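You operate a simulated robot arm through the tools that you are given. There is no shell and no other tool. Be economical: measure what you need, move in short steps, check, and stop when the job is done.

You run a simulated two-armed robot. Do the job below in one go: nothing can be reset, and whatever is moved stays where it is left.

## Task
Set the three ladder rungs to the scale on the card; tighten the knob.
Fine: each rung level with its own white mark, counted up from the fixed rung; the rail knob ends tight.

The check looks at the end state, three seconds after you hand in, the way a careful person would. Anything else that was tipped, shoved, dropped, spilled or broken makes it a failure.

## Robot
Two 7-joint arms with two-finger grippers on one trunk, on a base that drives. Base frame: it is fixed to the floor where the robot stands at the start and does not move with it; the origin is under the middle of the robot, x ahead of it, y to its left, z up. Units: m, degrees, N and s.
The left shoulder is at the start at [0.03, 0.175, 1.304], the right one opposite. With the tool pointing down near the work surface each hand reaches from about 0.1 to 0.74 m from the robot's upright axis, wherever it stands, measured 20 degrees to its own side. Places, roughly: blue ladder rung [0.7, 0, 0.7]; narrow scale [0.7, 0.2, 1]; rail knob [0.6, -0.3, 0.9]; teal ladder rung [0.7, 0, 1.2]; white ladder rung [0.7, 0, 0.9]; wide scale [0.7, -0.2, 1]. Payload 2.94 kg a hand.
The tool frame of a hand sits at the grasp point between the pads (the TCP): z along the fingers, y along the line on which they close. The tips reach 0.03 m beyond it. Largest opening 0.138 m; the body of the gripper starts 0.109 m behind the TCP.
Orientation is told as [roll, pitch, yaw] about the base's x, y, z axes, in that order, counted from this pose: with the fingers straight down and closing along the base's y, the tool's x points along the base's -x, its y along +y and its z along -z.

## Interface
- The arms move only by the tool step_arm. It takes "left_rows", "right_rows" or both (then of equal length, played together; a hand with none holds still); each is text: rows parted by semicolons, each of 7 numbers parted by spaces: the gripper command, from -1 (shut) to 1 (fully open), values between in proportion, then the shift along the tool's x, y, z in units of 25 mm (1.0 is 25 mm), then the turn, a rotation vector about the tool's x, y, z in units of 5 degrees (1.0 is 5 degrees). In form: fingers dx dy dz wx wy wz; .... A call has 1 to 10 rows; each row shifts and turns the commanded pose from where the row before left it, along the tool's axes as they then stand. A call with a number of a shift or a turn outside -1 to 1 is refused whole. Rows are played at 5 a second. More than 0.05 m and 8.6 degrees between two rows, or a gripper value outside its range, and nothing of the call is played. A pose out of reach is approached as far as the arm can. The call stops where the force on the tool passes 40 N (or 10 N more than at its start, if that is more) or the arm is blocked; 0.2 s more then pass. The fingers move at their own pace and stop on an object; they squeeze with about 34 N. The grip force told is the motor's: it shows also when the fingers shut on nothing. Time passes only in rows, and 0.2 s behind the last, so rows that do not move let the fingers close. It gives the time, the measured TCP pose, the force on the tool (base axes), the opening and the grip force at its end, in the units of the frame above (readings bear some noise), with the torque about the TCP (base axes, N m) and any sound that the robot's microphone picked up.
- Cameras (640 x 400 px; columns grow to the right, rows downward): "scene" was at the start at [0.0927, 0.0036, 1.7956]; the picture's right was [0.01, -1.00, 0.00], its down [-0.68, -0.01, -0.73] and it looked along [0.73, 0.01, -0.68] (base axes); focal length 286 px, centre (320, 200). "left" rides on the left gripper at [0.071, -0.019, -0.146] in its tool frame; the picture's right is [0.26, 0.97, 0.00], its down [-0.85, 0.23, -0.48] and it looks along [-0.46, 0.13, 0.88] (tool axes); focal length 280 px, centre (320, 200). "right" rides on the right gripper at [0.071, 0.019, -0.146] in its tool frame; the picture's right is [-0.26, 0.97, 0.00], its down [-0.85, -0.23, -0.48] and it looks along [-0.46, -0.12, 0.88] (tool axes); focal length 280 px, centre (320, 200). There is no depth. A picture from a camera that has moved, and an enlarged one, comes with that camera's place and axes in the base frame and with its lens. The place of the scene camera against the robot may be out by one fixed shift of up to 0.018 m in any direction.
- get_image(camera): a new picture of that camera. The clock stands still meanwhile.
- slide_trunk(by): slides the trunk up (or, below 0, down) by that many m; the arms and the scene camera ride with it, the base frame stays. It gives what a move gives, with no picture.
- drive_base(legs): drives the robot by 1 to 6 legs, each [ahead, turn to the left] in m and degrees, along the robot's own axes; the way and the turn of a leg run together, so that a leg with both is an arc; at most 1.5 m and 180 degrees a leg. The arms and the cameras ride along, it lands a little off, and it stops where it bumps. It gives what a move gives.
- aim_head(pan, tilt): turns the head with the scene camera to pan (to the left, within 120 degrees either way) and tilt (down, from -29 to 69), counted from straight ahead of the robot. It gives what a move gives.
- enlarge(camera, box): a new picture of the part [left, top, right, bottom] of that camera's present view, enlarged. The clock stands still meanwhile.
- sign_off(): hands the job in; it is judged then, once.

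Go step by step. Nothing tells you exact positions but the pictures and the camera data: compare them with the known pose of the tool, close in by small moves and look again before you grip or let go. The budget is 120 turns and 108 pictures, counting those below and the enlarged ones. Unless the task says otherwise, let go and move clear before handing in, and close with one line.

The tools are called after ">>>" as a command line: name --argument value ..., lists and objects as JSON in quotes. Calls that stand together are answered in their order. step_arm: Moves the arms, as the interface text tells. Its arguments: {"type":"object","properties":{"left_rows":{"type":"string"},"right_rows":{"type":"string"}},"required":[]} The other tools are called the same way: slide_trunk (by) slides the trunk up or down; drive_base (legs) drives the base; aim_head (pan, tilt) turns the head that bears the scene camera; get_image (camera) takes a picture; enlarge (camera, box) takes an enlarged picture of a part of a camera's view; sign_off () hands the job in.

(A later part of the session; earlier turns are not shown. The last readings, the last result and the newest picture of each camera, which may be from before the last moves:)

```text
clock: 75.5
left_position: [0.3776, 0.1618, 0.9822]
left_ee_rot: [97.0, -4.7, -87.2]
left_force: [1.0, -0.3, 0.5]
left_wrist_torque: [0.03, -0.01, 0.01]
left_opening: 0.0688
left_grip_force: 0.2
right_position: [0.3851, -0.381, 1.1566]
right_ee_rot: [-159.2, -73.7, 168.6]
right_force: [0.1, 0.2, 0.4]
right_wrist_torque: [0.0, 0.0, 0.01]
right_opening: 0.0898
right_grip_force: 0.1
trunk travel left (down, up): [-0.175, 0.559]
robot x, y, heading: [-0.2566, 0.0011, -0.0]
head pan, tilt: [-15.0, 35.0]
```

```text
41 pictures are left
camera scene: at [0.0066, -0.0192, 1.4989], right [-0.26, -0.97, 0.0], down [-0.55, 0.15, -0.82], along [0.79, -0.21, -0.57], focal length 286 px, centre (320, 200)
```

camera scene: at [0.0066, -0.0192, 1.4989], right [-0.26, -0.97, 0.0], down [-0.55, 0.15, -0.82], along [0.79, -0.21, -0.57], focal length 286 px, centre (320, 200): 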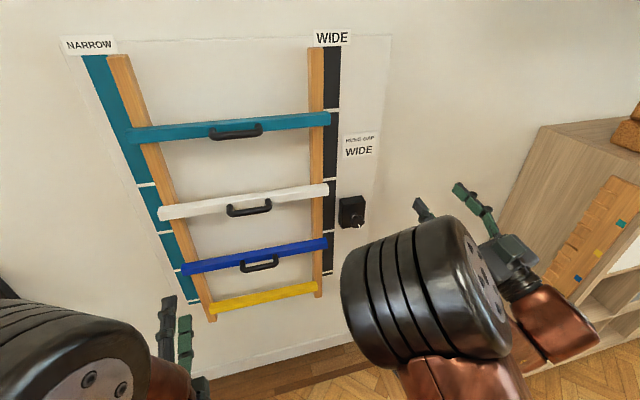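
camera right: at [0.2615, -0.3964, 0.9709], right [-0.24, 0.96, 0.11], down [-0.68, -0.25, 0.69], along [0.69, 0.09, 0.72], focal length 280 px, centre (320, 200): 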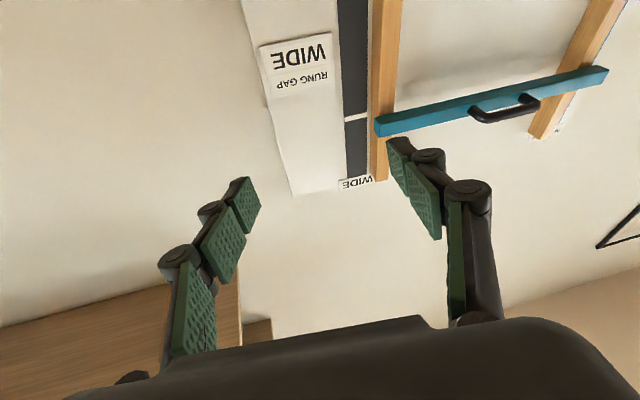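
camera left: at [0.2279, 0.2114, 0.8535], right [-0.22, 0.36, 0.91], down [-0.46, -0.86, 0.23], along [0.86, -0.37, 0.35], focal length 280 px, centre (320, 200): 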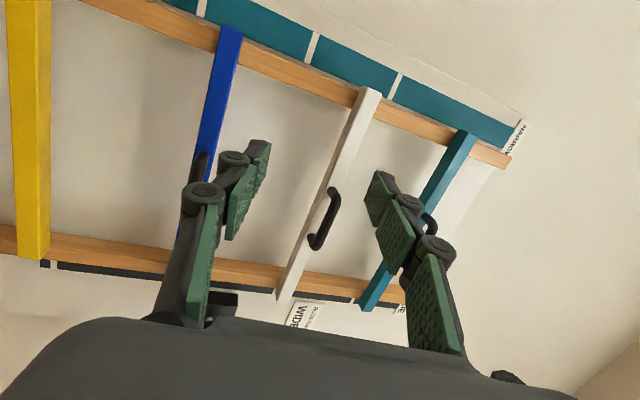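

Correcting the right hand's orientation and lowering it toward knob height.

>>> step_arm --right_rows "0.3 0 0 0 .7 1 0;0.3 0 0 0 .7 1 0;0.3 0 0 0 .6 1 0;0.3 .9 .3 .5 0 0 0;0.3 .9 .3 .5 0 0 0;0.3 .9 .3 .5 0 0 0;0.3 .9 .3 .5 0 0 0;0.3 .9 .3 .5 0 0 0;0.3 .9 .3 .3 0 0 0;0.3 .9 .3 .3 0 0 0"

>>> get_image --camera "right"

>>> get_image --camera "scene"

```text
clock: 77.7
left_position: [0.3776, 0.1616, 0.9821]
left_ee_rot: [96.8, -4.8, -87.1]
left_force: [0.0, -0.2, -0.7]
left_wrist_torque: [-0.02, -0.02, 0.06]
left_opening: 0.0689
left_grip_force: 0.0
right_position: [0.4345, -0.4281, 1.0724]
right_ee_rot: [-98.7, -85.7, 98.0]
right_force: [0.1, 0.2, -1.0]
right_wrist_torque: [-0.02, -0.02, 0.02]
right_opening: 0.0897
right_grip_force: 0.0
right hand out of reach, approached as far as the arm can: row 5, 6, 7, 8, 9, 10
trunk travel left (down, up): [-0.175, 0.559]
robot x, y, heading: [-0.257, 0.001, -0.2]
head pan, tilt: [-15.0, 35.0]
```

```text
40 pictures are left
camera right: at [0.29, -0.4112, 0.9983], right [0.01, 0.98, 0.19], down [-0.49, -0.16, 0.86], along [0.87, -0.1, 0.48], focal length 280 px, centre (320, 200)
```

right: 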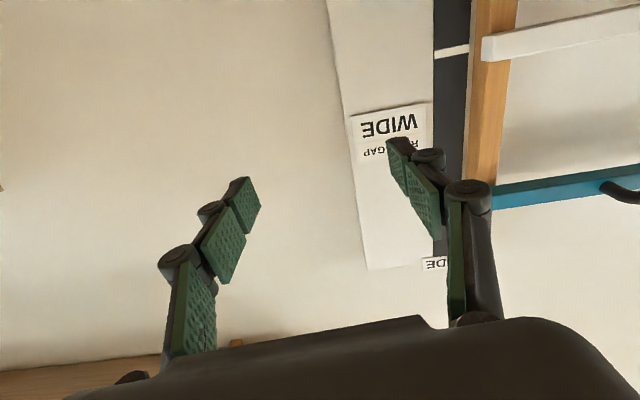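

```text
39 pictures are left
camera scene: at [0.0073, -0.0195, 1.4987], right [-0.26, -0.97, 0.0], down [-0.56, 0.15, -0.82], along [0.79, -0.21, -0.57], focal length 286 px, centre (320, 200)
```

scene: 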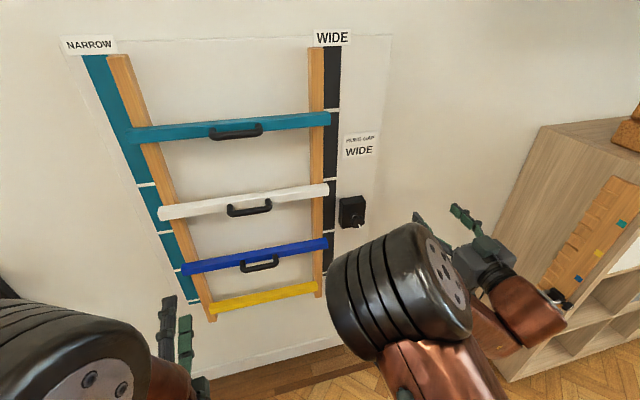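

The right arm hits a joint limit in this roll. I'll roll it -90° (mirror of the left arm's good pose).

>>> step_arm --right_rows "0.3 0 0 0 0 0 -1;0.3 0 0 0 0 0 -1;0.3 0 0 0 0 0 -1;0.3 0 0 0 0 0 -1;0.3 0 0 0 0 0 -1;0.3 0 0 0 0 0 -1;0.3 0 0 0 0 0 -1;0.3 0 0 0 0 0 -1;0.3 0 0 0 0 0 -1;0.3 0 0 0 0 0 -1"

>>> step_arm --right_rows "0.3 0 0 0 0 0 -1;0.3 0 0 0 0 0 -1;0.3 0 0 0 0 0 -1;0.3 0 0 0 0 0 -1;0.3 0 0 0 0 0 -1;0.3 0 0 0 0 0 -1;0.3 0 0 0 0 0 -1;0.3 0 0 0 0 0 -1"

>>> get_image --camera "right"

>>> get_image --camera "scene"

```text
clock: 79.9
left_position: [0.3773, 0.1623, 0.9826]
left_ee_rot: [96.9, -4.8, -87.2]
left_force: [-0.2, 0.1, -0.1]
left_wrist_torque: [-0.02, 0.02, -0.03]
left_opening: 0.0692
left_grip_force: 0.2
right_position: [0.4354, -0.4285, 1.0749]
right_ee_rot: [-91.1, -35.7, 89.7]
right_force: [0.4, 0.3, 0.2]
right_wrist_torque: [0.01, -0.05, 0.0]
right_opening: 0.0897
right_grip_force: 0.1
right hand out of reach, approached as far as the arm can: row 4
trunk travel left (down, up): [-0.175, 0.559]
robot x, y, heading: [-0.2614, 0.0029, 0.1]
head pan, tilt: [-15.0, 35.0]
```

```text
clock: 81.7
left_position: [0.3762, 0.1618, 0.9827]
left_ee_rot: [96.9, -4.8, -87.2]
left_force: [-0.4, 0.8, -0.1]
left_wrist_torque: [0.03, 0.02, -0.02]
left_opening: 0.0688
left_grip_force: 0.0
right_position: [0.4338, -0.4302, 1.0743]
right_ee_rot: [-91.0, 4.3, 89.1]
right_force: [0.2, 0.1, 0.2]
right_wrist_torque: [-0.02, -0.01, -0.01]
right_opening: 0.0896
right_grip_force: 0.1
trunk travel left (down, up): [-0.175, 0.559]
robot x, y, heading: [-0.2595, -0.003, 0.3]
head pan, tilt: [-15.0, 35.0]
```

```text
38 pictures are left
camera right: at [0.2884, -0.4991, 1.0589], right [0.02, 0.19, -0.98], down [-0.46, 0.87, 0.16], along [0.89, 0.45, 0.1], focal length 280 px, centre (320, 200)
```

right: 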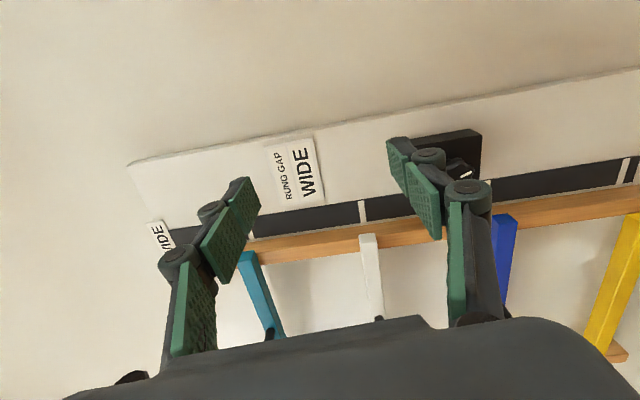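

```text
37 pictures are left
camera scene: at [0.0067, -0.0192, 1.4989], right [-0.26, -0.97, 0.0], down [-0.55, 0.15, -0.82], along [0.79, -0.21, -0.57], focal length 286 px, centre (320, 200)
```

scene: 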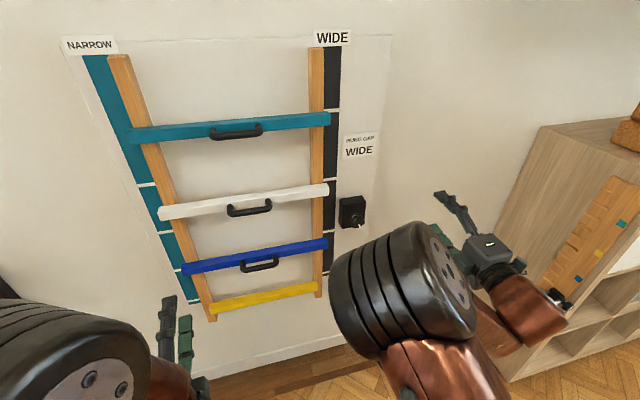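

>>> step_arm --right_rows "0.3 -.57 .85 .3 0 0 0;0.3 -.57 .85 .3 0 0 0;0.3 -.57 .85 .3 0 0 0;0.3 -.57 .85 .3 0 0 0;0.3 -.57 .85 .3 0 0 0;0.3 -.57 .85 .3 0 0 0;0.3 -.57 .85 .3 0 0 0;0.3 -.57 .85 .3 0 0 -.8"

>>> get_image --camera "right"

>>> get_image --camera "scene"

```text
clock: 83.5
left_position: [0.3775, 0.1614, 0.9813]
left_ee_rot: [96.9, -4.7, -87.2]
left_force: [0.5, -0.3, 0.7]
left_wrist_torque: [0.03, 0.0, 0.0]
left_opening: 0.0691
left_grip_force: 0.1
right_position: [0.4474, -0.4681, 1.0275]
right_ee_rot: [-90.7, 8.1, 89.3]
right_force: [-0.7, -0.4, -0.7]
right_wrist_torque: [0.05, -0.02, 0.04]
right_opening: 0.0896
right_grip_force: 0.0
right hand out of reach, approached as far as the arm can: row 1, 2, 3, 4, 5, 6, 7, 8
trunk travel left (down, up): [-0.175, 0.559]
robot x, y, heading: [-0.2601, -0.0014, 0.1]
head pan, tilt: [-15.0, 35.0]
```

```text
36 pictures are left
camera right: at [0.2998, -0.5393, 1.0177], right [0.01, 0.12, -0.99], down [-0.47, 0.88, 0.1], along [0.88, 0.46, 0.07], focal length 280 px, centre (320, 200)
```

right: 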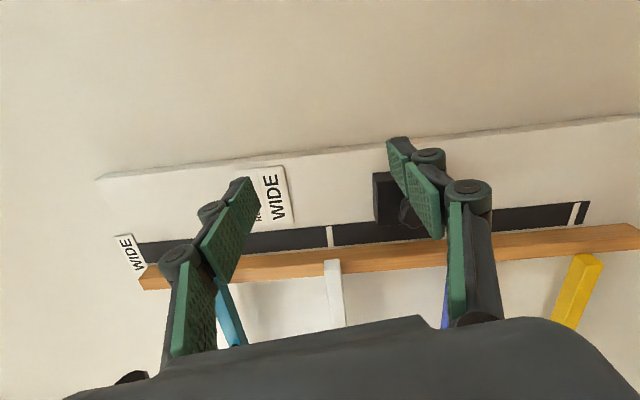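

```text
35 pictures are left
camera scene: at [0.0072, -0.0195, 1.4988], right [-0.26, -0.97, 0.0], down [-0.56, 0.15, -0.82], along [0.79, -0.21, -0.57], focal length 286 px, centre (320, 200)
```

scene: 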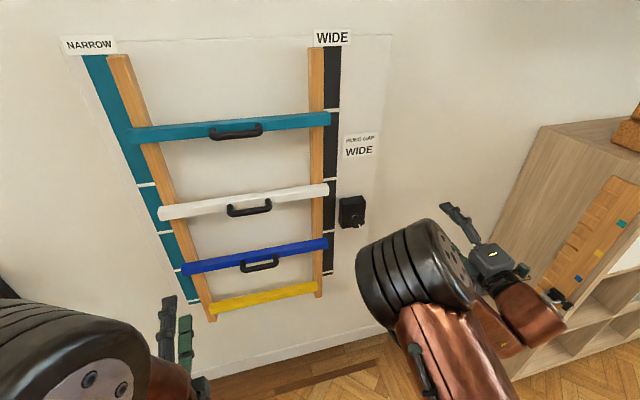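

The right arm's workspace is poor here; the left arm in its current configuration works well straight ahead. I'll tuck both arms a little, then turn the robot ~20° right and approach so the knob is in front of the left hand.

>>> step_arm --left_rows "0.3 0 0 -.8 0 0 0;0.3 0 0 -.8 0 0 0;0.3 0 0 -.8 0 0 0;0.3 0 0 -.8 0 0 0" --right_rows "0.3 .8 -.4 0 0 0 0;0.3 .8 -.4 0 0 0 0;0.3 .8 -.4 0 0 0 0;0.3 .8 -.4 0 0 0 0"

>>> drive_base --legs '[[0, -20], [0.16, 0]]'

>>> aim_head --pan 10 --tilt 35

>>> get_image --camera "scene"

>>> get_image --camera "left"

```text
clock: 84.5
left_position: [0.3165, 0.1539, 0.967]
left_ee_rot: [97.1, -4.8, -87.0]
left_force: [0.1, -0.3, -0.9]
left_wrist_torque: [-0.02, 0.03, 0.02]
left_opening: 0.0897
left_grip_force: 0.1
left hand out of reach, approached as far as the arm can: row 3, 4
right_position: [0.4449, -0.5411, 1.079]
right_ee_rot: [-91.1, 8.1, 88.6]
right_force: [0.6, 0.4, 0.0]
right_wrist_torque: [0.03, 0.03, -0.02]
right_opening: 0.0896
right_grip_force: 0.1
trunk travel left (down, up): [-0.175, 0.559]
robot x, y, heading: [-0.2611, -0.0008, 0.1]
head pan, tilt: [-15.0, 35.0]
```

```text
clock: 87.0
left_position: [0.4911, -0.1181, 0.9712]
left_ee_rot: [97.9, -5.5, -107.7]
left_force: [-0.1, -0.3, 0.5]
left_wrist_torque: [-0.02, 0.03, 0.0]
left_opening: 0.0896
left_grip_force: 0.0
right_position: [0.3646, -0.8078, 1.0769]
right_ee_rot: [-91.1, 8.1, 68.2]
right_force: [0.6, 0.1, -0.4]
right_wrist_torque: [-0.04, 0.02, -0.01]
right_opening: 0.0896
right_grip_force: 0.0
trunk travel left (down, up): [-0.175, 0.559]
robot x, y, heading: [-0.1087, -0.0527, -20.2]
head pan, tilt: [-15.0, 35.0]
```

```text
clock: 87.9
left_position: [0.4645, -0.1126, 0.9844]
left_ee_rot: [100.4, -6.3, -108.1]
left_force: [0.4, 0.4, 0.2]
left_wrist_torque: [-0.02, 0.01, 0.03]
left_opening: 0.0895
left_grip_force: 0.1
right_position: [0.3329, -0.7951, 1.0948]
right_ee_rot: [-92.8, 8.1, 68.0]
right_force: [0.5, 0.6, 0.0]
right_wrist_torque: [-0.02, -0.01, -0.02]
right_opening: 0.0896
right_grip_force: 0.1
trunk travel left (down, up): [-0.175, 0.559]
robot x, y, heading: [-0.1102, -0.0541, -20.2]
head pan, tilt: [10.0, 35.0]
```

```text
34 pictures are left
camera scene: at [0.1632, -0.1338, 1.4973], right [-0.18, -0.98, 0.0], down [-0.57, 0.11, -0.81], along [0.8, -0.14, -0.58], focal length 286 px, centre (320, 200)
```

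scene: 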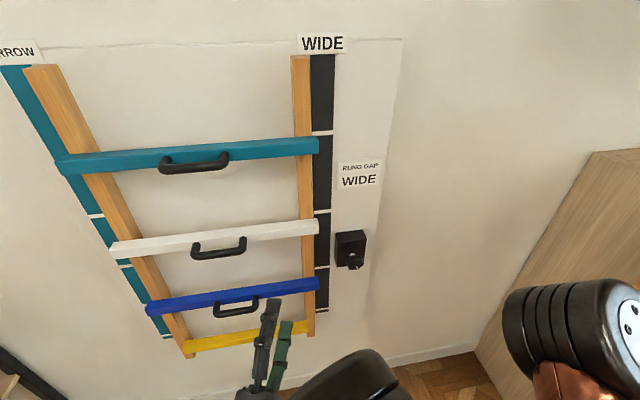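

```text
33 pictures are left
camera left: at [0.3516, -0.0064, 0.9345], right [-0.05, 0.4, 0.91], down [-0.74, -0.63, 0.23], along [0.67, -0.67, 0.33], focal length 280 px, centre (320, 200)
```

left: 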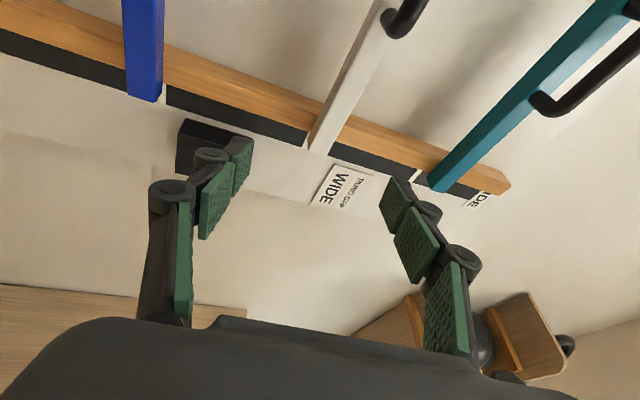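

The knob is now straight ahead of the robot at the left hand's good range. Straightening the left tool to point along +x and moving in front of the knob.

>>> step_arm --left_rows "0.4 0 0 0 .52 .85 0;0.4 0 0 0 .52 .85 0;0.4 0 0 0 .52 .85 0;0.4 0 0 0 .52 .85 0;0.4 -.9 -.35 0 0 0 0;0.4 -.9 -.35 0 0 0 0;0.4 -.9 -.35 0 0 0 0;0.4 -.9 -.35 0 0 0 0;0.4 -.9 -.35 0 0 0 0;0.4 -.9 -.35 0 0 0 0"

>>> get_image --camera "left"

>>> get_image --camera "scene"

```text
clock: 90.1
left_position: [0.4558, -0.2507, 0.9478]
left_ee_rot: [87.6, -6.7, -90.8]
left_force: [-0.6, -0.5, -0.1]
left_wrist_torque: [0.0, 0.04, 0.04]
left_opening: 0.0966
left_grip_force: 0.1
left hand out of reach, approached as far as the arm can: row 1
right_position: [0.3271, -0.7945, 1.0951]
right_ee_rot: [-93.1, 8.0, 67.9]
right_force: [0.2, 0.1, -0.2]
right_wrist_torque: [0.01, 0.03, 0.01]
right_opening: 0.0896
right_grip_force: 0.0
trunk travel left (down, up): [-0.175, 0.559]
robot x, y, heading: [-0.1117, -0.0544, -20.2]
head pan, tilt: [10.0, 35.0]
```

```text
32 pictures are left
camera left: at [0.3098, -0.1795, 0.927], right [0.05, 0.37, 0.93], down [-0.48, -0.81, 0.35], along [0.88, -0.46, 0.14], focal length 280 px, centre (320, 200)
```

left: 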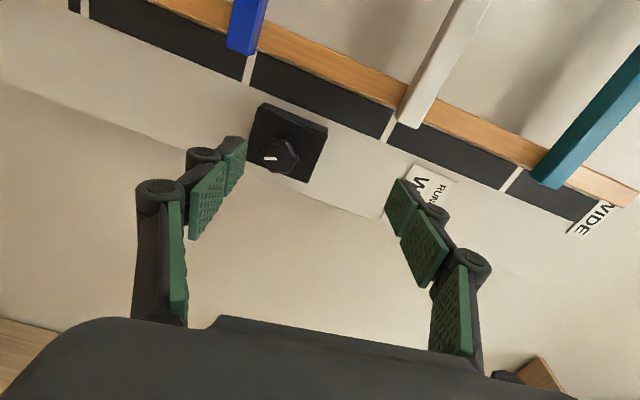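

```text
31 pictures are left
camera scene: at [0.1458, -0.1282, 1.4988], right [-0.18, -0.98, 0.0], down [-0.56, 0.1, -0.82], along [0.81, -0.14, -0.57], focal length 286 px, centre (320, 200)
```

scene: 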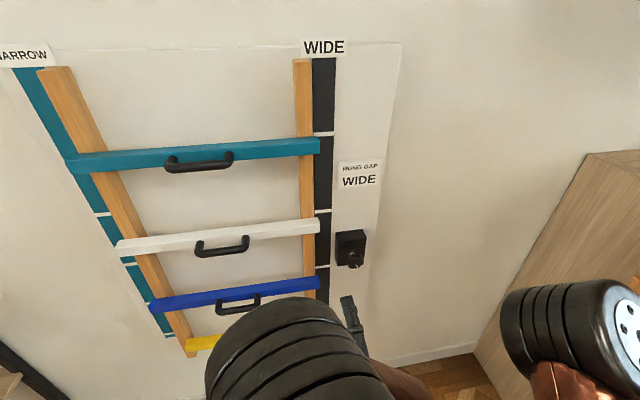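

Two views agree: knob face centre ≈ (0.648, -0.317, 0.909). Moving in front of it.

>>> step_arm --left_rows "0.4 0 0 0 -.48 .2 0;0.4 -.476 -.34 .8 0 0 0;0.4 -.476 -.34 .8 0 0 0;0.4 -.476 -.34 .8 0 0 0;0.4 -.476 -.34 .8 0 0 0;0.4 -.476 -.34 .8 0 0 0;0.4 0 0 0 0 0 0"

>>> get_image --camera "left"

>>> get_image --camera "scene"

```text
clock: 91.7
left_position: [0.5579, -0.3147, 0.9144]
left_ee_rot: [89.8, -6.6, -89.8]
left_force: [0.3, 0.2, 0.1]
left_wrist_torque: [-0.01, 0.01, 0.01]
left_opening: 0.0965
left_grip_force: 0.0
right_position: [0.3268, -0.7914, 1.0966]
right_ee_rot: [-93.1, 8.0, 67.9]
right_force: [-0.3, -0.1, -0.4]
right_wrist_torque: [-0.01, 0.0, 0.01]
right_opening: 0.0896
right_grip_force: 0.0
trunk travel left (down, up): [-0.175, 0.559]
robot x, y, heading: [-0.1129, -0.0569, -20.2]
head pan, tilt: [10.0, 35.0]
```

```text
30 pictures are left
camera left: at [0.4119, -0.2455, 0.8873], right [0.0, 0.37, 0.93], down [-0.47, -0.82, 0.33], along [0.88, -0.44, 0.18], focal length 280 px, centre (320, 200)
```

left: 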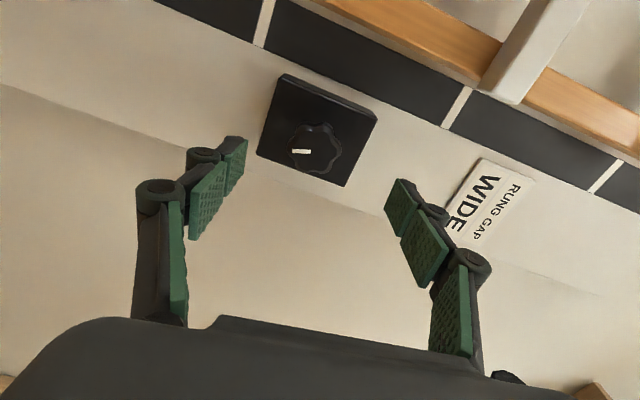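

```text
29 pictures are left
camera scene: at [0.1454, -0.1274, 1.499], right [-0.18, -0.98, 0.0], down [-0.56, 0.1, -0.82], along [0.81, -0.14, -0.57], focal length 286 px, centre (320, 200)
```

scene: 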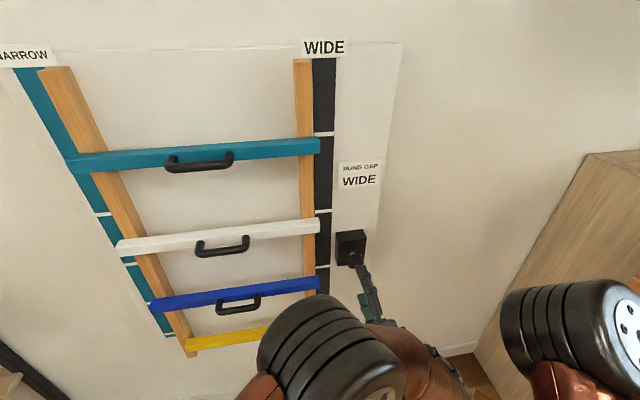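

Lined up. Moving in and closing on the knob.

>>> step_arm --left_rows "0.4 -.08 -.12 .7 0 0 0;0.4 0 0 .7 0 0 0;0.4 0 0 .7 0 0 0;0.4 0 0 .7 0 0 0;0.4 0 0 .7 0 0 0;-1 0 0 0 0 0 0;-1 0 0 0 0 0 0;-1 0 0 0 0 0 0;-1 0 0 0 0 0 0;-1 0 0 0 0 0 0"

>>> get_image --camera "left"

```text
clock: 93.9
left_position: [0.6444, -0.3156, 0.9088]
left_ee_rot: [89.7, -6.7, -90.0]
left_force: [-0.5, 0.2, -6.1]
left_wrist_torque: [0.02, 0.01, 0.0]
left_opening: 0.0446
left_grip_force: 44.8
right_position: [0.3272, -0.794, 1.0948]
right_ee_rot: [-93.2, 8.0, 68.0]
right_force: [0.4, -0.4, -0.5]
right_wrist_torque: [-0.02, -0.02, 0.04]
right_opening: 0.0901
right_grip_force: 0.0
trunk travel left (down, up): [-0.175, 0.559]
robot x, y, heading: [-0.11, -0.0516, -20.1]
head pan, tilt: [10.0, 35.0]
```

```text
28 pictures are left
camera left: at [0.4983, -0.2471, 0.8839], right [0.0, 0.37, 0.93], down [-0.47, -0.82, 0.33], along [0.88, -0.44, 0.17], focal length 280 px, centre (320, 200)
```

left: 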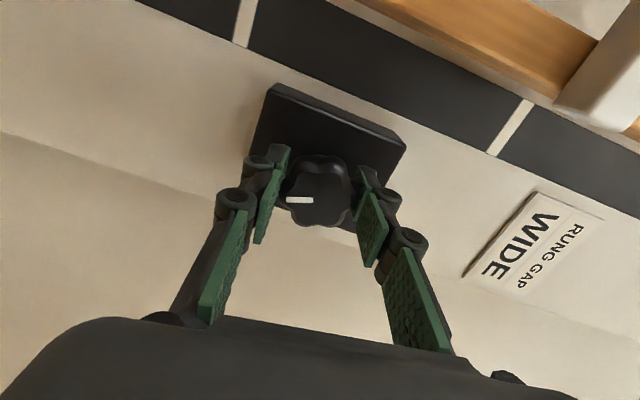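

Well gripped (45 mm). Turning clockwise and watching the torque.

>>> step_arm --left_rows "-1 0 0 0 0 0 1;-1 0 0 0 0 0 1;-1 0 0 0 0 0 1;-1 0 0 0 0 0 1;-1 0 0 0 0 0 1;-1 0 0 0 0 0 1;-1 0 0 0 0 0 0"

>>> get_image --camera "left"

```text
clock: 95.5
left_position: [0.6436, -0.3156, 0.9108]
left_ee_rot: [90.2, 23.3, -89.7]
left_force: [11.5, 2.9, 8.1]
left_wrist_torque: [0.04, -0.1, 0.14]
left_opening: 0.0443
left_grip_force: 44.6
right_position: [0.3273, -0.794, 1.0964]
right_ee_rot: [-93.1, 8.0, 68.0]
right_force: [0.6, -0.4, -0.3]
right_wrist_torque: [0.0, 0.02, -0.02]
right_opening: 0.0897
right_grip_force: 0.0
trunk travel left (down, up): [-0.175, 0.559]
robot x, y, heading: [-0.1096, -0.0534, -20.4]
head pan, tilt: [10.0, 35.0]
```

```text
27 pictures are left
camera left: at [0.4982, -0.243, 0.9223], right [0.0, -0.14, 0.99], down [-0.47, -0.87, -0.12], along [0.88, -0.47, -0.06], focal length 280 px, centre (320, 200)
```

left: 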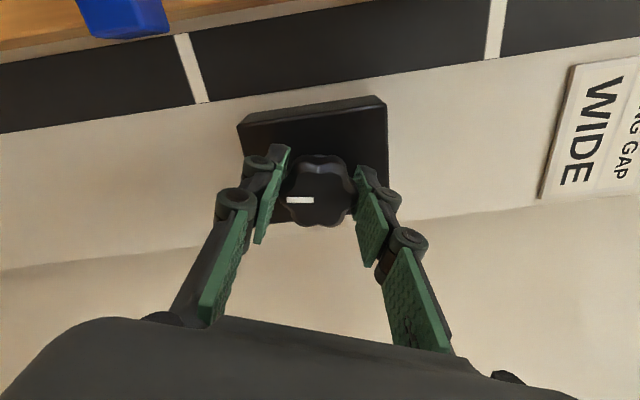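

The knob turns with the hand, still free. Continuing.

>>> step_arm --left_rows "-1 0 0 0 0 0 1;-1 0 0 0 0 0 1;-1 0 0 0 0 0 1;-1 0 0 0 0 0 1;-1 0 0 0 0 0 1;-1 0 0 0 0 0 1;-1 0 0 0 0 0 1;-1 0 0 0 0 0 1;-1 0 0 0 0 0 1;-1 0 0 0 0 0 1"

>>> get_image --camera "left"

```text
clock: 97.7
left_position: [0.6433, -0.3168, 0.9119]
left_ee_rot: [90.5, 48.2, -89.5]
left_force: [24.4, -6.1, 26.0]
left_wrist_torque: [-0.06, -0.18, 0.13]
left_opening: 0.0444
left_grip_force: 44.8
left hand out of reach, approached as far as the arm can: row 6, 7, 8, 9, 10
right_position: [0.3274, -0.7937, 1.0962]
right_ee_rot: [-93.1, 8.1, 67.9]
right_force: [0.9, 0.5, -0.1]
right_wrist_torque: [0.01, -0.03, -0.03]
right_opening: 0.0899
right_grip_force: 0.1
trunk travel left (down, up): [-0.175, 0.559]
robot x, y, heading: [-0.1156, -0.0524, -20.2]
head pan, tilt: [10.0, 35.0]
```

```text
26 pictures are left
camera left: at [0.4979, -0.2546, 0.9526], right [0.0, -0.55, 0.84], down [-0.47, -0.74, -0.48], along [0.88, -0.4, -0.25], focal length 280 px, centre (320, 200)
```

left: 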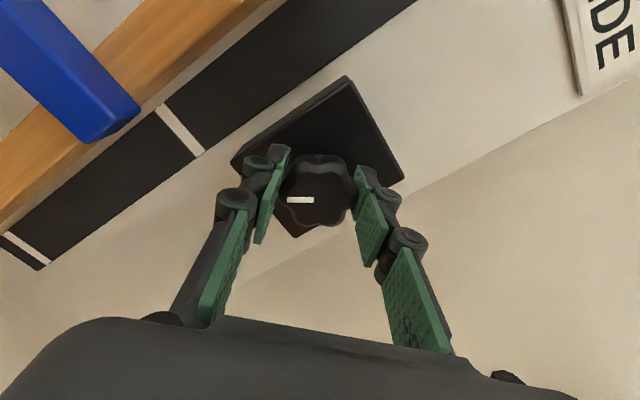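

The arm's roll limit is reached after 55°. I'll open, rotate back, and regrip for a longer stroke.

>>> step_arm --left_rows "0.3 0 0 0 0 0 0;0.3 0 0 0 0 0 0;0.3 0 0 0 0 0 0;0.3 0 0 -.4 0 0 -1;0.3 0 0 0 0 0 -1;0.3 0 0 0 0 0 -1;0.3 0 0 0 0 0 -1;0.3 0 0 0 0 0 -1;0.3 0 0 0 0 0 -1;0.3 0 0 0 0 0 -1"

>>> step_arm --left_rows "0.3 0 0 0 0 0 -1;0.3 0 0 0 0 0 -1;0.3 0 0 0 0 0 -1;0.3 0 0 0 0 0 -1;0.3 0 0 0 0 0 -1;0.3 0 0 0 0 0 -1;0.3 0 0 0 0 0 -1;0.3 0 0 0 0 0 -1;0.3 0 0 0 0 0 -1;0.3 0 0 0 0 0 -1"

>>> get_image --camera "left"

```text
clock: 99.9
left_position: [0.6335, -0.317, 0.9086]
left_ee_rot: [89.9, 13.2, -89.9]
left_force: [-0.2, 1.3, 0.3]
left_wrist_torque: [-0.01, 0.0, -0.02]
left_opening: 0.0899
left_grip_force: 0.1
right_position: [0.328, -0.7937, 1.0962]
right_ee_rot: [-93.0, 8.0, 67.9]
right_force: [-0.2, -0.2, 0.9]
right_wrist_torque: [0.0, 0.01, 0.02]
right_opening: 0.0895
right_grip_force: 0.0
trunk travel left (down, up): [-0.175, 0.559]
robot x, y, heading: [-0.1138, -0.0517, -20.2]
head pan, tilt: [10.0, 35.0]
```

```text
clock: 102.1
left_position: [0.633, -0.3161, 0.9076]
left_ee_rot: [89.9, -36.9, -89.8]
left_force: [-0.2, 0.2, -0.6]
left_wrist_torque: [0.03, 0.0, -0.03]
left_opening: 0.0895
left_grip_force: 0.1
right_position: [0.3278, -0.7944, 1.0974]
right_ee_rot: [-93.1, 8.0, 68.0]
right_force: [0.3, 0.1, 0.1]
right_wrist_torque: [0.01, 0.02, 0.03]
right_opening: 0.0895
right_grip_force: 0.0
trunk travel left (down, up): [-0.175, 0.559]
robot x, y, heading: [-0.1122, -0.0578, -19.9]
head pan, tilt: [10.0, 35.0]
```

```text
25 pictures are left
camera left: at [0.4874, -0.271, 0.8521], right [0.0, 0.79, 0.61], down [-0.47, -0.54, 0.69], along [0.88, -0.29, 0.37], focal length 280 px, centre (320, 200)
```

left: 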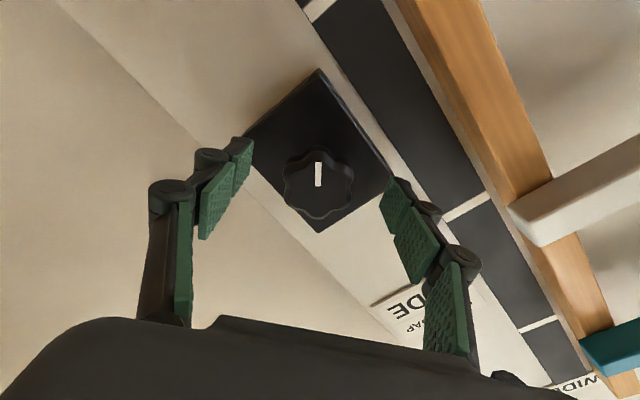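

>>> step_arm --left_rows "0.3 0 0 0 0 0 -1;0.3 0 0 0 0 0 -1;0.3 0 0 0 0 0 -1;0.3 0 0 0 0 0 -1;0.3 0 0 0 0 0 -1;0.3 0 0 0 0 0 -1;0.3 0 0 0 0 0 -1;0.3 0 0 0 0 0 -1;0.3 0 0 0 0 0 -1;0.3 0 0 .4 0 0 -1"

>>> step_arm --left_rows "-1 0 0 0 0 0 0;-1 0 0 0 0 0 0;-1 0 0 0 0 0 0;-1 0 0 0 0 0 0;-1 0 0 0 0 0 0;-1 0 0 0 0 0 1;-1 0 0 0 0 0 1;-1 0 0 0 0 0 1"

>>> get_image --camera "left"

```text
clock: 104.3
left_position: [0.6425, -0.3165, 0.909]
left_ee_rot: [88.5, -86.9, -88.3]
left_force: [-0.1, -0.2, 0.1]
left_wrist_torque: [0.02, -0.04, 0.03]
left_opening: 0.0899
left_grip_force: 0.1
right_position: [0.328, -0.7933, 1.0952]
right_ee_rot: [-93.1, 8.1, 68.0]
right_force: [0.5, -0.7, 0.5]
right_wrist_torque: [-0.01, -0.01, 0.0]
right_opening: 0.0897
right_grip_force: 0.1
trunk travel left (down, up): [-0.175, 0.559]
robot x, y, heading: [-0.1106, -0.0562, -20.1]
head pan, tilt: [10.0, 35.0]
```

```text
clock: 106.1
left_position: [0.6425, -0.3182, 0.9095]
left_ee_rot: [89.7, -71.6, -89.6]
left_force: [-0.6, -11.2, 0.8]
left_wrist_torque: [0.01, 0.15, -0.35]
left_opening: 0.0457
left_grip_force: 44.4
right_position: [0.3264, -0.7957, 1.0944]
right_ee_rot: [-93.2, 7.9, 67.9]
right_force: [-0.6, -0.4, -0.1]
right_wrist_torque: [0.0, 0.03, -0.02]
right_opening: 0.0897
right_grip_force: 0.1
trunk travel left (down, up): [-0.175, 0.559]
robot x, y, heading: [-0.1148, -0.0517, -20.1]
head pan, tilt: [10.0, 35.0]
```

```text
24 pictures are left
camera left: at [0.4968, -0.314, 0.8369], right [0.0, 1.0, 0.06], down [-0.47, -0.05, 0.88], along [0.88, -0.03, 0.47], focal length 280 px, centre (320, 200)
```

left: 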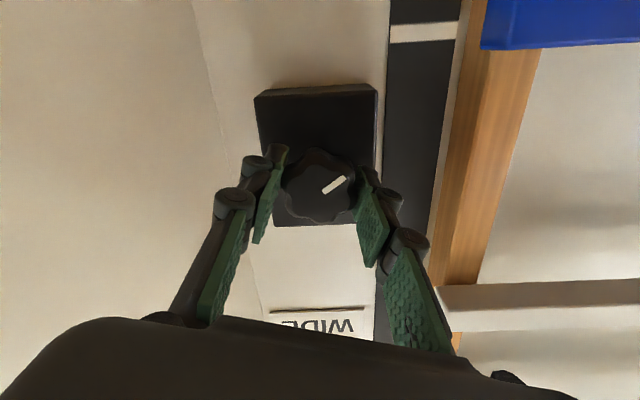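

Gripped again; continuing clockwise.

>>> step_arm --left_rows "-1 0 0 0 0 0 1;-1 0 0 0 0 0 1;-1 0 0 0 0 0 1;-1 0 0 0 0 0 1;-1 0 0 0 0 0 1;-1 0 0 0 0 0 1;-1 0 0 0 0 0 1;-1 0 0 0 0 0 1;-1 0 0 0 0 0 1;-1 0 0 0 0 0 1"

>>> step_arm --left_rows "-1 0 0 0 0 0 1;-1 0 0 0 0 0 1;-1 0 0 0 0 0 1;-1 0 0 0 0 0 1;-1 0 0 0 0 0 1;-1 0 0 0 0 0 1;-1 0 0 0 0 0 1;-1 0 0 0 0 0 1"

>>> get_image --camera "left"

```text
clock: 108.3
left_position: [0.642, -0.3168, 0.9094]
left_ee_rot: [90.1, -21.7, -89.9]
left_force: [-1.5, -15.0, 2.4]
left_wrist_torque: [-0.12, 0.03, 0.06]
left_opening: 0.0459
left_grip_force: 44.7
right_position: [0.3265, -0.7962, 1.0936]
right_ee_rot: [-93.1, 7.9, 67.9]
right_force: [-0.6, -0.2, -0.5]
right_wrist_torque: [-0.02, 0.04, 0.01]
right_opening: 0.0896
right_grip_force: 0.0
trunk travel left (down, up): [-0.175, 0.559]
robot x, y, heading: [-0.1164, -0.0568, -20.4]
head pan, tilt: [10.0, 35.0]
```

```text
clock: 110.1
left_position: [0.6425, -0.3171, 0.91]
left_ee_rot: [90.0, 18.3, -89.9]
left_force: [4.4, -12.0, 6.4]
left_wrist_torque: [-0.28, 0.01, -0.3]
left_opening: 0.0457
left_grip_force: 44.6
right_position: [0.3269, -0.7952, 1.0956]
right_ee_rot: [-93.1, 7.9, 67.9]
right_force: [-0.2, 0.0, -0.4]
right_wrist_torque: [-0.01, -0.02, 0.0]
right_opening: 0.0895
right_grip_force: 0.1
trunk travel left (down, up): [-0.175, 0.559]
robot x, y, heading: [-0.1118, -0.0534, -20.4]
head pan, tilt: [10.0, 35.0]
```

```text
23 pictures are left
camera left: at [0.4973, -0.244, 0.9155], right [0.0, -0.06, 1.0], down [-0.47, -0.88, -0.05], along [0.88, -0.47, -0.03], focal length 280 px, centre (320, 200)
```

left: 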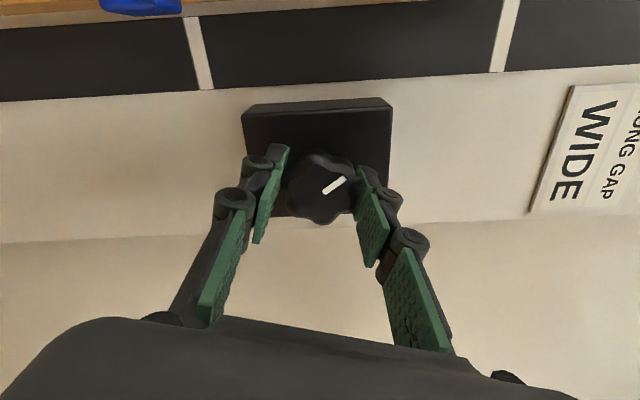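

Torque about the knob axis is growing (-0.28 N·m): it is tightening. A bit more, then another stroke.

>>> step_arm --left_rows "-1 0 0 0 0 0 1;-1 0 0 0 0 0 1;-1 0 0 0 0 0 1;-1 0 0 0 0 0 1;-1 0 0 0 0 0 1"

>>> step_arm --left_rows "0.3 0 0 0 0 0 0;0.3 0 0 0 0 0 0;0.3 0 0 0 0 0 0;0.3 0 0 -.4 0 0 -1;0.3 0 0 0 0 0 -1;0.3 0 0 0 0 0 -1;0.3 0 0 0 0 0 -1;0.3 0 0 0 0 0 -1;0.3 0 0 0 0 0 -1;0.3 0 0 0 0 0 -1"

>>> step_arm --left_rows "0.3 0 0 0 0 0 -1;0.3 0 0 0 0 0 -1;0.3 0 0 0 0 0 -1;0.3 0 0 0 0 0 -1;0.3 0 0 0 0 0 -1;0.3 0 0 0 0 0 -1;0.3 0 0 0 0 0 -1;0.3 0 0 0 0 0 -1;0.3 0 0 0 0 0 -1;0.3 0 0 0 0 0 -1"

>>> step_arm --left_rows "0.3 0 0 0 0 0 -1;0.3 0 0 0 0 0 -1;0.3 0 0 0 0 0 -1;0.3 0 0 0 0 0 -1;0.3 0 0 .4 0 0 -1;-1 0 0 0 0 0 0;-1 0 0 0 0 0 0;-1 0 0 0 0 0 0;-1 0 0 0 0 0 0;-1 0 0 0 0 0 0"

>>> get_image --camera "left"

```text
clock: 111.3
left_position: [0.6435, -0.3186, 0.9105]
left_ee_rot: [90.0, 43.3, -89.8]
left_force: [13.3, -9.1, 12.9]
left_wrist_torque: [-0.43, 0.03, -0.23]
left_opening: 0.0457
left_grip_force: 45.3
right_position: [0.327, -0.7952, 1.0946]
right_ee_rot: [-93.2, 8.0, 68.0]
right_force: [-0.3, 0.1, 0.0]
right_wrist_torque: [0.0, -0.02, -0.02]
right_opening: 0.0897
right_grip_force: 0.0
trunk travel left (down, up): [-0.175, 0.559]
robot x, y, heading: [-0.1093, -0.0544, -20.2]
head pan, tilt: [10.0, 35.0]
```

```text
clock: 113.5
left_position: [0.6332, -0.3168, 0.9098]
left_ee_rot: [89.9, 8.2, -89.8]
left_force: [-0.3, 0.7, 0.2]
left_wrist_torque: [-0.02, 0.03, 0.0]
left_opening: 0.0896
left_grip_force: 0.0
right_position: [0.3262, -0.7947, 1.0964]
right_ee_rot: [-93.1, 8.0, 68.0]
right_force: [0.1, 0.1, 0.0]
right_wrist_torque: [0.0, -0.03, -0.02]
right_opening: 0.0896
right_grip_force: 0.1
trunk travel left (down, up): [-0.175, 0.559]
robot x, y, heading: [-0.1103, -0.0557, -20.2]
head pan, tilt: [10.0, 35.0]
```

```text
clock: 115.7
left_position: [0.6328, -0.3162, 0.9088]
left_ee_rot: [89.9, -41.8, -89.8]
left_force: [-0.1, 0.5, -0.5]
left_wrist_torque: [0.03, 0.01, -0.01]
left_opening: 0.0896
left_grip_force: 0.1
right_position: [0.3273, -0.7943, 1.0946]
right_ee_rot: [-93.0, 8.0, 67.9]
right_force: [-0.7, -0.4, 0.0]
right_wrist_torque: [-0.01, 0.03, -0.01]
right_opening: 0.0896
right_grip_force: 0.0
trunk travel left (down, up): [-0.175, 0.559]
robot x, y, heading: [-0.1107, -0.0535, -20.3]
head pan, tilt: [10.0, 35.0]
```

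```text
clock: 117.9
left_position: [0.6423, -0.3176, 0.9078]
left_ee_rot: [89.7, -66.6, -89.7]
left_force: [1.6, -10.5, -2.4]
left_wrist_torque: [0.02, 0.01, -0.28]
left_opening: 0.0461
left_grip_force: 44.9
right_position: [0.3265, -0.7955, 1.095]
right_ee_rot: [-93.0, 7.9, 67.9]
right_force: [0.2, -0.8, 0.6]
right_wrist_torque: [0.02, 0.01, -0.04]
right_opening: 0.0898
right_grip_force: 0.0
trunk travel left (down, up): [-0.175, 0.559]
robot x, y, heading: [-0.111, -0.0519, -20.4]
head pan, tilt: [10.0, 35.0]
```

```text
22 pictures are left
camera left: at [0.4967, -0.3072, 0.8372], right [0.0, 0.99, 0.14], down [-0.47, -0.12, 0.87], along [0.88, -0.07, 0.47], focal length 280 px, centre (320, 200)
```

left: 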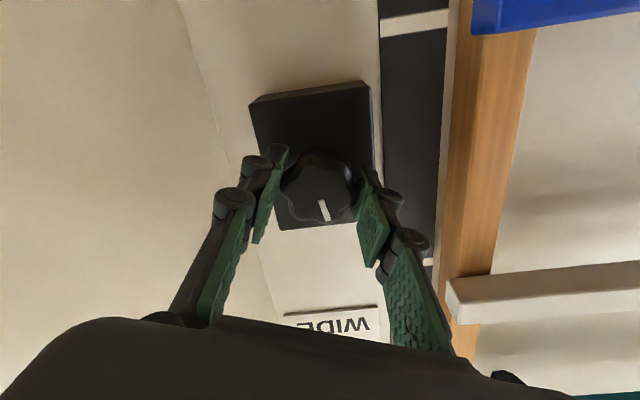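

Torque had reached 0.43 N·m with the knob half a turn round. Another stroke, in parts, watching torque and sounds.

>>> step_arm --left_rows "-1 0 0 0 0 0 1;-1 0 0 0 0 0 1;-1 0 0 0 0 0 1;-1 0 0 0 0 0 1;-1 0 0 0 0 0 1;-1 0 0 0 0 0 1"

>>> step_arm --left_rows "-1 0 0 0 0 0 1;-1 0 0 0 0 0 1;-1 0 0 0 0 0 1;-1 0 0 0 0 0 1;-1 0 0 0 0 0 1;-1 0 0 0 0 0 1"

>>> get_image --camera "left"

```text
clock: 119.3
left_position: [0.6427, -0.3178, 0.9093]
left_ee_rot: [89.9, -36.5, -89.8]
left_force: [-4.3, -5.9, -3.1]
left_wrist_torque: [0.11, 0.09, 0.15]
left_opening: 0.0422
left_grip_force: 44.6
right_position: [0.3267, -0.7947, 1.0953]
right_ee_rot: [-93.0, 7.9, 68.0]
right_force: [0.0, 0.7, 1.1]
right_wrist_torque: [-0.01, 0.01, 0.0]
right_opening: 0.0899
right_grip_force: 0.0
trunk travel left (down, up): [-0.175, 0.559]
robot x, y, heading: [-0.1107, -0.0547, -20.0]
head pan, tilt: [10.0, 35.0]
```

```text
clock: 120.7
left_position: [0.6423, -0.3167, 0.9082]
left_ee_rot: [90.0, -6.7, -89.7]
left_force: [3.9, -0.4, -1.2]
left_wrist_torque: [-1.11, -0.04, 0.06]
left_opening: 0.0457
left_grip_force: 44.4
right_position: [0.3268, -0.7939, 1.0966]
right_ee_rot: [-93.0, 8.0, 68.0]
right_force: [-0.2, -1.2, 0.7]
right_wrist_torque: [-0.05, 0.03, 0.0]
right_opening: 0.09
right_grip_force: 0.0
trunk travel left (down, up): [-0.175, 0.559]
robot x, y, heading: [-0.1108, -0.0561, -20.2]
head pan, tilt: [10.0, 35.0]
```

```text
21 pictures are left
camera left: at [0.4974, -0.2479, 0.8836], right [0.0, 0.37, 0.93], down [-0.47, -0.82, 0.33], along [0.88, -0.44, 0.18], focal length 280 px, centre (320, 200)
```

left: 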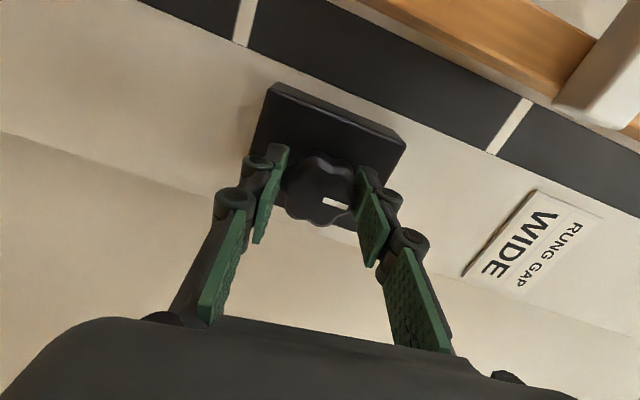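

The fingers slipped over a lobe; torque now 1.1 N·m, so the knob seems close to tight. A few more degrees to confirm.

>>> step_arm --left_rows "-1 0 0 0 0 0 1;-1 0 0 0 0 0 1;-1 0 0 0 0 0 1;-1 0 0 0 0 0 0"

>>> get_image --camera "left"

```text
clock: 121.7
left_position: [0.6425, -0.3168, 0.9102]
left_ee_rot: [90.0, 8.4, -89.8]
left_force: [4.9, 2.3, 4.4]
left_wrist_torque: [0.11, 0.04, 0.13]
left_opening: 0.0455
left_grip_force: 45.1
right_position: [0.3261, -0.7939, 1.0956]
right_ee_rot: [-93.1, 7.9, 68.1]
right_force: [-0.2, -0.4, -0.2]
right_wrist_torque: [0.01, -0.01, 0.01]
right_opening: 0.0897
right_grip_force: 0.0
trunk travel left (down, up): [-0.175, 0.559]
robot x, y, heading: [-0.1128, -0.0548, -20.2]
head pan, tilt: [10.0, 35.0]
```

```text
20 pictures are left
camera left: at [0.4974, -0.2437, 0.9027], right [0.0, 0.12, 0.99], down [-0.47, -0.87, 0.1], along [0.88, -0.47, 0.06], focal length 280 px, centre (320, 200)
```

left: 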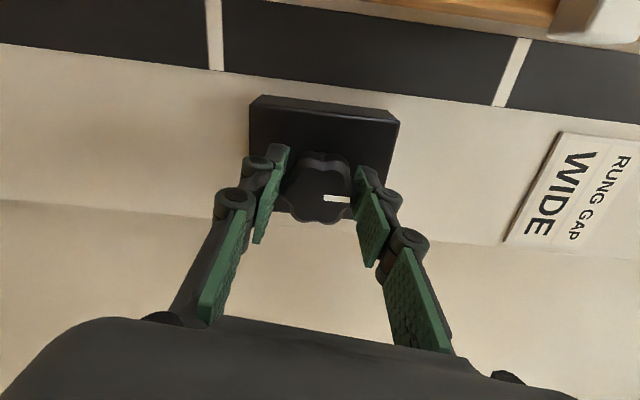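

The knob did turn another ~13°. Continuing.

>>> step_arm --left_rows "-1 0 0 0 0 0 1;-1 0 0 0 0 0 1;-1 0 0 0 0 0 1;-1 0 0 0 0 0 1"

>>> step_arm --left_rows "-1 0 0 0 0 0 1;-1 0 0 0 0 0 1;-1 0 0 0 0 0 1"

>>> get_image --camera "left"

```text
clock: 122.7
left_position: [0.6418, -0.3175, 0.9114]
left_ee_rot: [90.1, 28.3, -89.8]
left_force: [5.1, -0.2, 12.8]
left_wrist_torque: [0.23, -0.23, 0.13]
left_opening: 0.0403
left_grip_force: 44.9
right_position: [0.3262, -0.7942, 1.0966]
right_ee_rot: [-93.2, 8.0, 67.9]
right_force: [-0.5, 0.1, 0.1]
right_wrist_torque: [-0.01, 0.01, -0.01]
right_opening: 0.0901
right_grip_force: 0.1
trunk travel left (down, up): [-0.175, 0.559]
robot x, y, heading: [-0.1092, -0.0558, -20.2]
head pan, tilt: [10.0, 35.0]
```

```text
clock: 123.5
left_position: [0.6425, -0.314, 0.9132]
left_ee_rot: [90.5, 43.1, -89.5]
left_force: [2.6, 4.9, 24.3]
left_wrist_torque: [-1.84, -0.14, 0.0]
left_opening: 0.0437
left_grip_force: 44.9
right_position: [0.3252, -0.7935, 1.0988]
right_ee_rot: [-93.4, 8.0, 68.0]
right_force: [0.4, 0.5, 0.0]
right_wrist_torque: [0.04, 0.0, 0.01]
right_opening: 0.0896
right_grip_force: 0.1
trunk travel left (down, up): [-0.175, 0.559]
robot x, y, heading: [-0.1121, -0.0537, -20.3]
head pan, tilt: [10.0, 35.0]
```

```text
19 pictures are left
camera left: at [0.4962, -0.2497, 0.9483], right [0.0, -0.47, 0.88], down [-0.47, -0.78, -0.41], along [0.88, -0.42, -0.22], focal length 280 px, centre (320, 200)
```

left: 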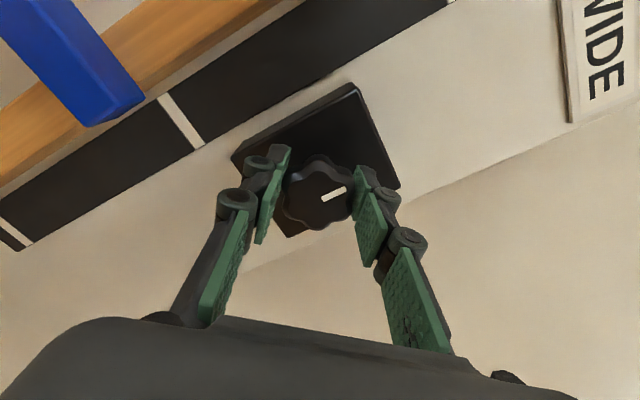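

Torque reached 1.84 N·m and the fingers begin to slip. One more regrip stroke to make sure it is as tight as I can get it.

>>> step_arm --left_rows "0.3 0 0 0 0 0 0;0.3 0 0 0 0 0 0;0.3 0 0 0 0 0 0;0.3 0 0 -.4 0 0 -1;0.3 0 0 0 0 0 -1;0.3 0 0 0 0 0 -1;0.3 0 0 0 0 0 -1;0.3 0 0 0 0 0 -1;0.3 0 0 0 0 0 -1;0.3 0 0 0 0 0 -1"

>>> step_arm --left_rows "0.3 0 0 0 0 0 -1;0.3 0 0 0 0 0 -1;0.3 0 0 0 0 0 -1;0.3 0 0 0 0 0 -1;0.3 0 0 .4 0 0 0;-1 0 0 0 0 0 0;-1 0 0 0 0 0 0;-1 0 0 0 0 0 0;-1 0 0 0 0 0 0;-1 0 0 0 0 0 0"

>>> get_image --camera "left"

>>> step_arm --left_rows "-1 0 0 0 0 0 1;-1 0 0 0 0 0 1;-1 0 0 0 0 0 1;-1 0 0 0 0 0 0"

>>> step_arm --left_rows "-1 0 0 0 0 0 1;-1 0 0 0 0 0 1;-1 0 0 0 0 0 1;-1 0 0 0 0 0 0"

>>> get_image --camera "left"

```text
clock: 125.7
left_position: [0.6324, -0.3176, 0.9087]
left_ee_rot: [89.9, 8.2, -89.9]
left_force: [0.1, -0.4, -0.3]
left_wrist_torque: [0.01, 0.02, 0.01]
left_opening: 0.0897
left_grip_force: 0.0
right_position: [0.327, -0.794, 1.096]
right_ee_rot: [-93.0, 8.1, 67.9]
right_force: [-0.1, -0.2, 0.1]
right_wrist_torque: [-0.02, 0.0, 0.0]
right_opening: 0.0897
right_grip_force: 0.1
trunk travel left (down, up): [-0.175, 0.559]
robot x, y, heading: [-0.1089, -0.0535, -20.3]
head pan, tilt: [10.0, 35.0]
```

```text
clock: 127.9
left_position: [0.643, -0.3171, 0.9101]
left_ee_rot: [89.9, -11.8, -89.9]
left_force: [0.8, 0.6, 0.4]
left_wrist_torque: [-0.42, -0.04, 0.0]
left_opening: 0.0449
left_grip_force: 44.9
right_position: [0.3266, -0.7943, 1.0959]
right_ee_rot: [-93.1, 8.0, 67.9]
right_force: [-0.3, -0.5, 0.7]
right_wrist_torque: [0.0, 0.0, 0.03]
right_opening: 0.0895
right_grip_force: 0.0
trunk travel left (down, up): [-0.175, 0.559]
robot x, y, heading: [-0.112, -0.0529, -20.0]
head pan, tilt: [10.0, 35.0]
```

```text
18 pictures are left
camera left: at [0.4973, -0.2522, 0.8778], right [0.0, 0.45, 0.89], down [-0.47, -0.78, 0.4], along [0.88, -0.42, 0.21], focal length 280 px, centre (320, 200)
```

left: 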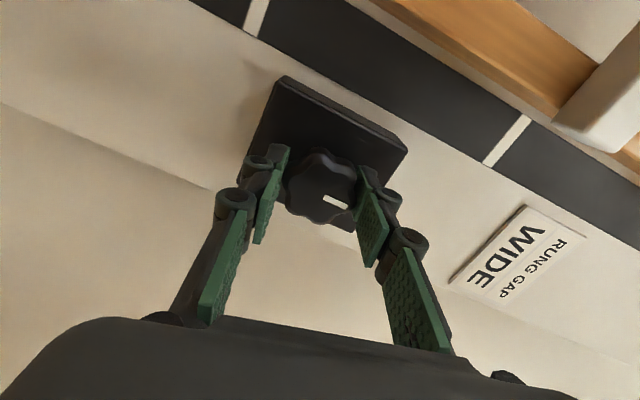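

```text
clock: 128.9
left_position: [0.6429, -0.3159, 0.9096]
left_ee_rot: [90.0, 3.4, -89.8]
left_force: [3.5, 0.9, 2.7]
left_wrist_torque: [-0.2, -0.01, 0.12]
left_opening: 0.046
left_grip_force: 44.5
right_position: [0.3274, -0.7947, 1.0963]
right_ee_rot: [-93.1, 8.0, 67.9]
right_force: [0.2, 0.9, 0.0]
right_wrist_torque: [-0.03, 0.01, -0.05]
right_opening: 0.0895
right_grip_force: 0.0
trunk travel left (down, up): [-0.175, 0.559]
robot x, y, heading: [-0.1128, -0.0567, -20.2]
head pan, tilt: [10.0, 35.0]
```

```text
clock: 129.9
left_position: [0.6437, -0.3166, 0.9088]
left_ee_rot: [90.1, 18.4, -89.8]
left_force: [4.4, -0.2, 8.9]
left_wrist_torque: [0.43, -0.03, 0.08]
left_opening: 0.0437
left_grip_force: 45.3
right_position: [0.3255, -0.7949, 1.0954]
right_ee_rot: [-93.1, 8.0, 68.0]
right_force: [-0.1, -0.3, -0.1]
right_wrist_torque: [-0.02, 0.0, 0.01]
right_opening: 0.0897
right_grip_force: 0.0
trunk travel left (down, up): [-0.175, 0.559]
robot x, y, heading: [-0.1117, -0.0538, -20.2]
head pan, tilt: [10.0, 35.0]
```

```text
17 pictures are left
camera left: at [0.4972, -0.2428, 0.9158], right [0.0, -0.06, 1.0], down [-0.47, -0.88, -0.05], along [0.88, -0.47, -0.03], focal length 280 px, centre (320, 200)
```

left: 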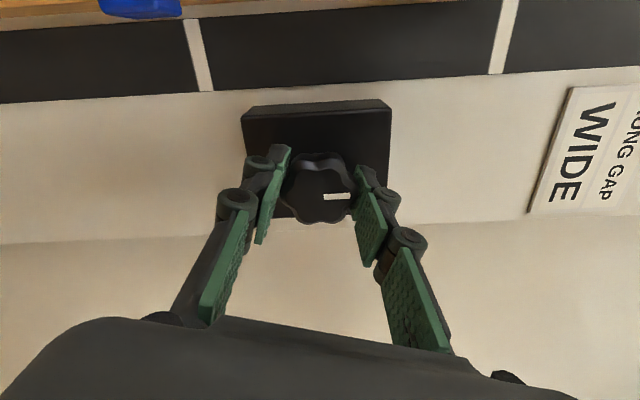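

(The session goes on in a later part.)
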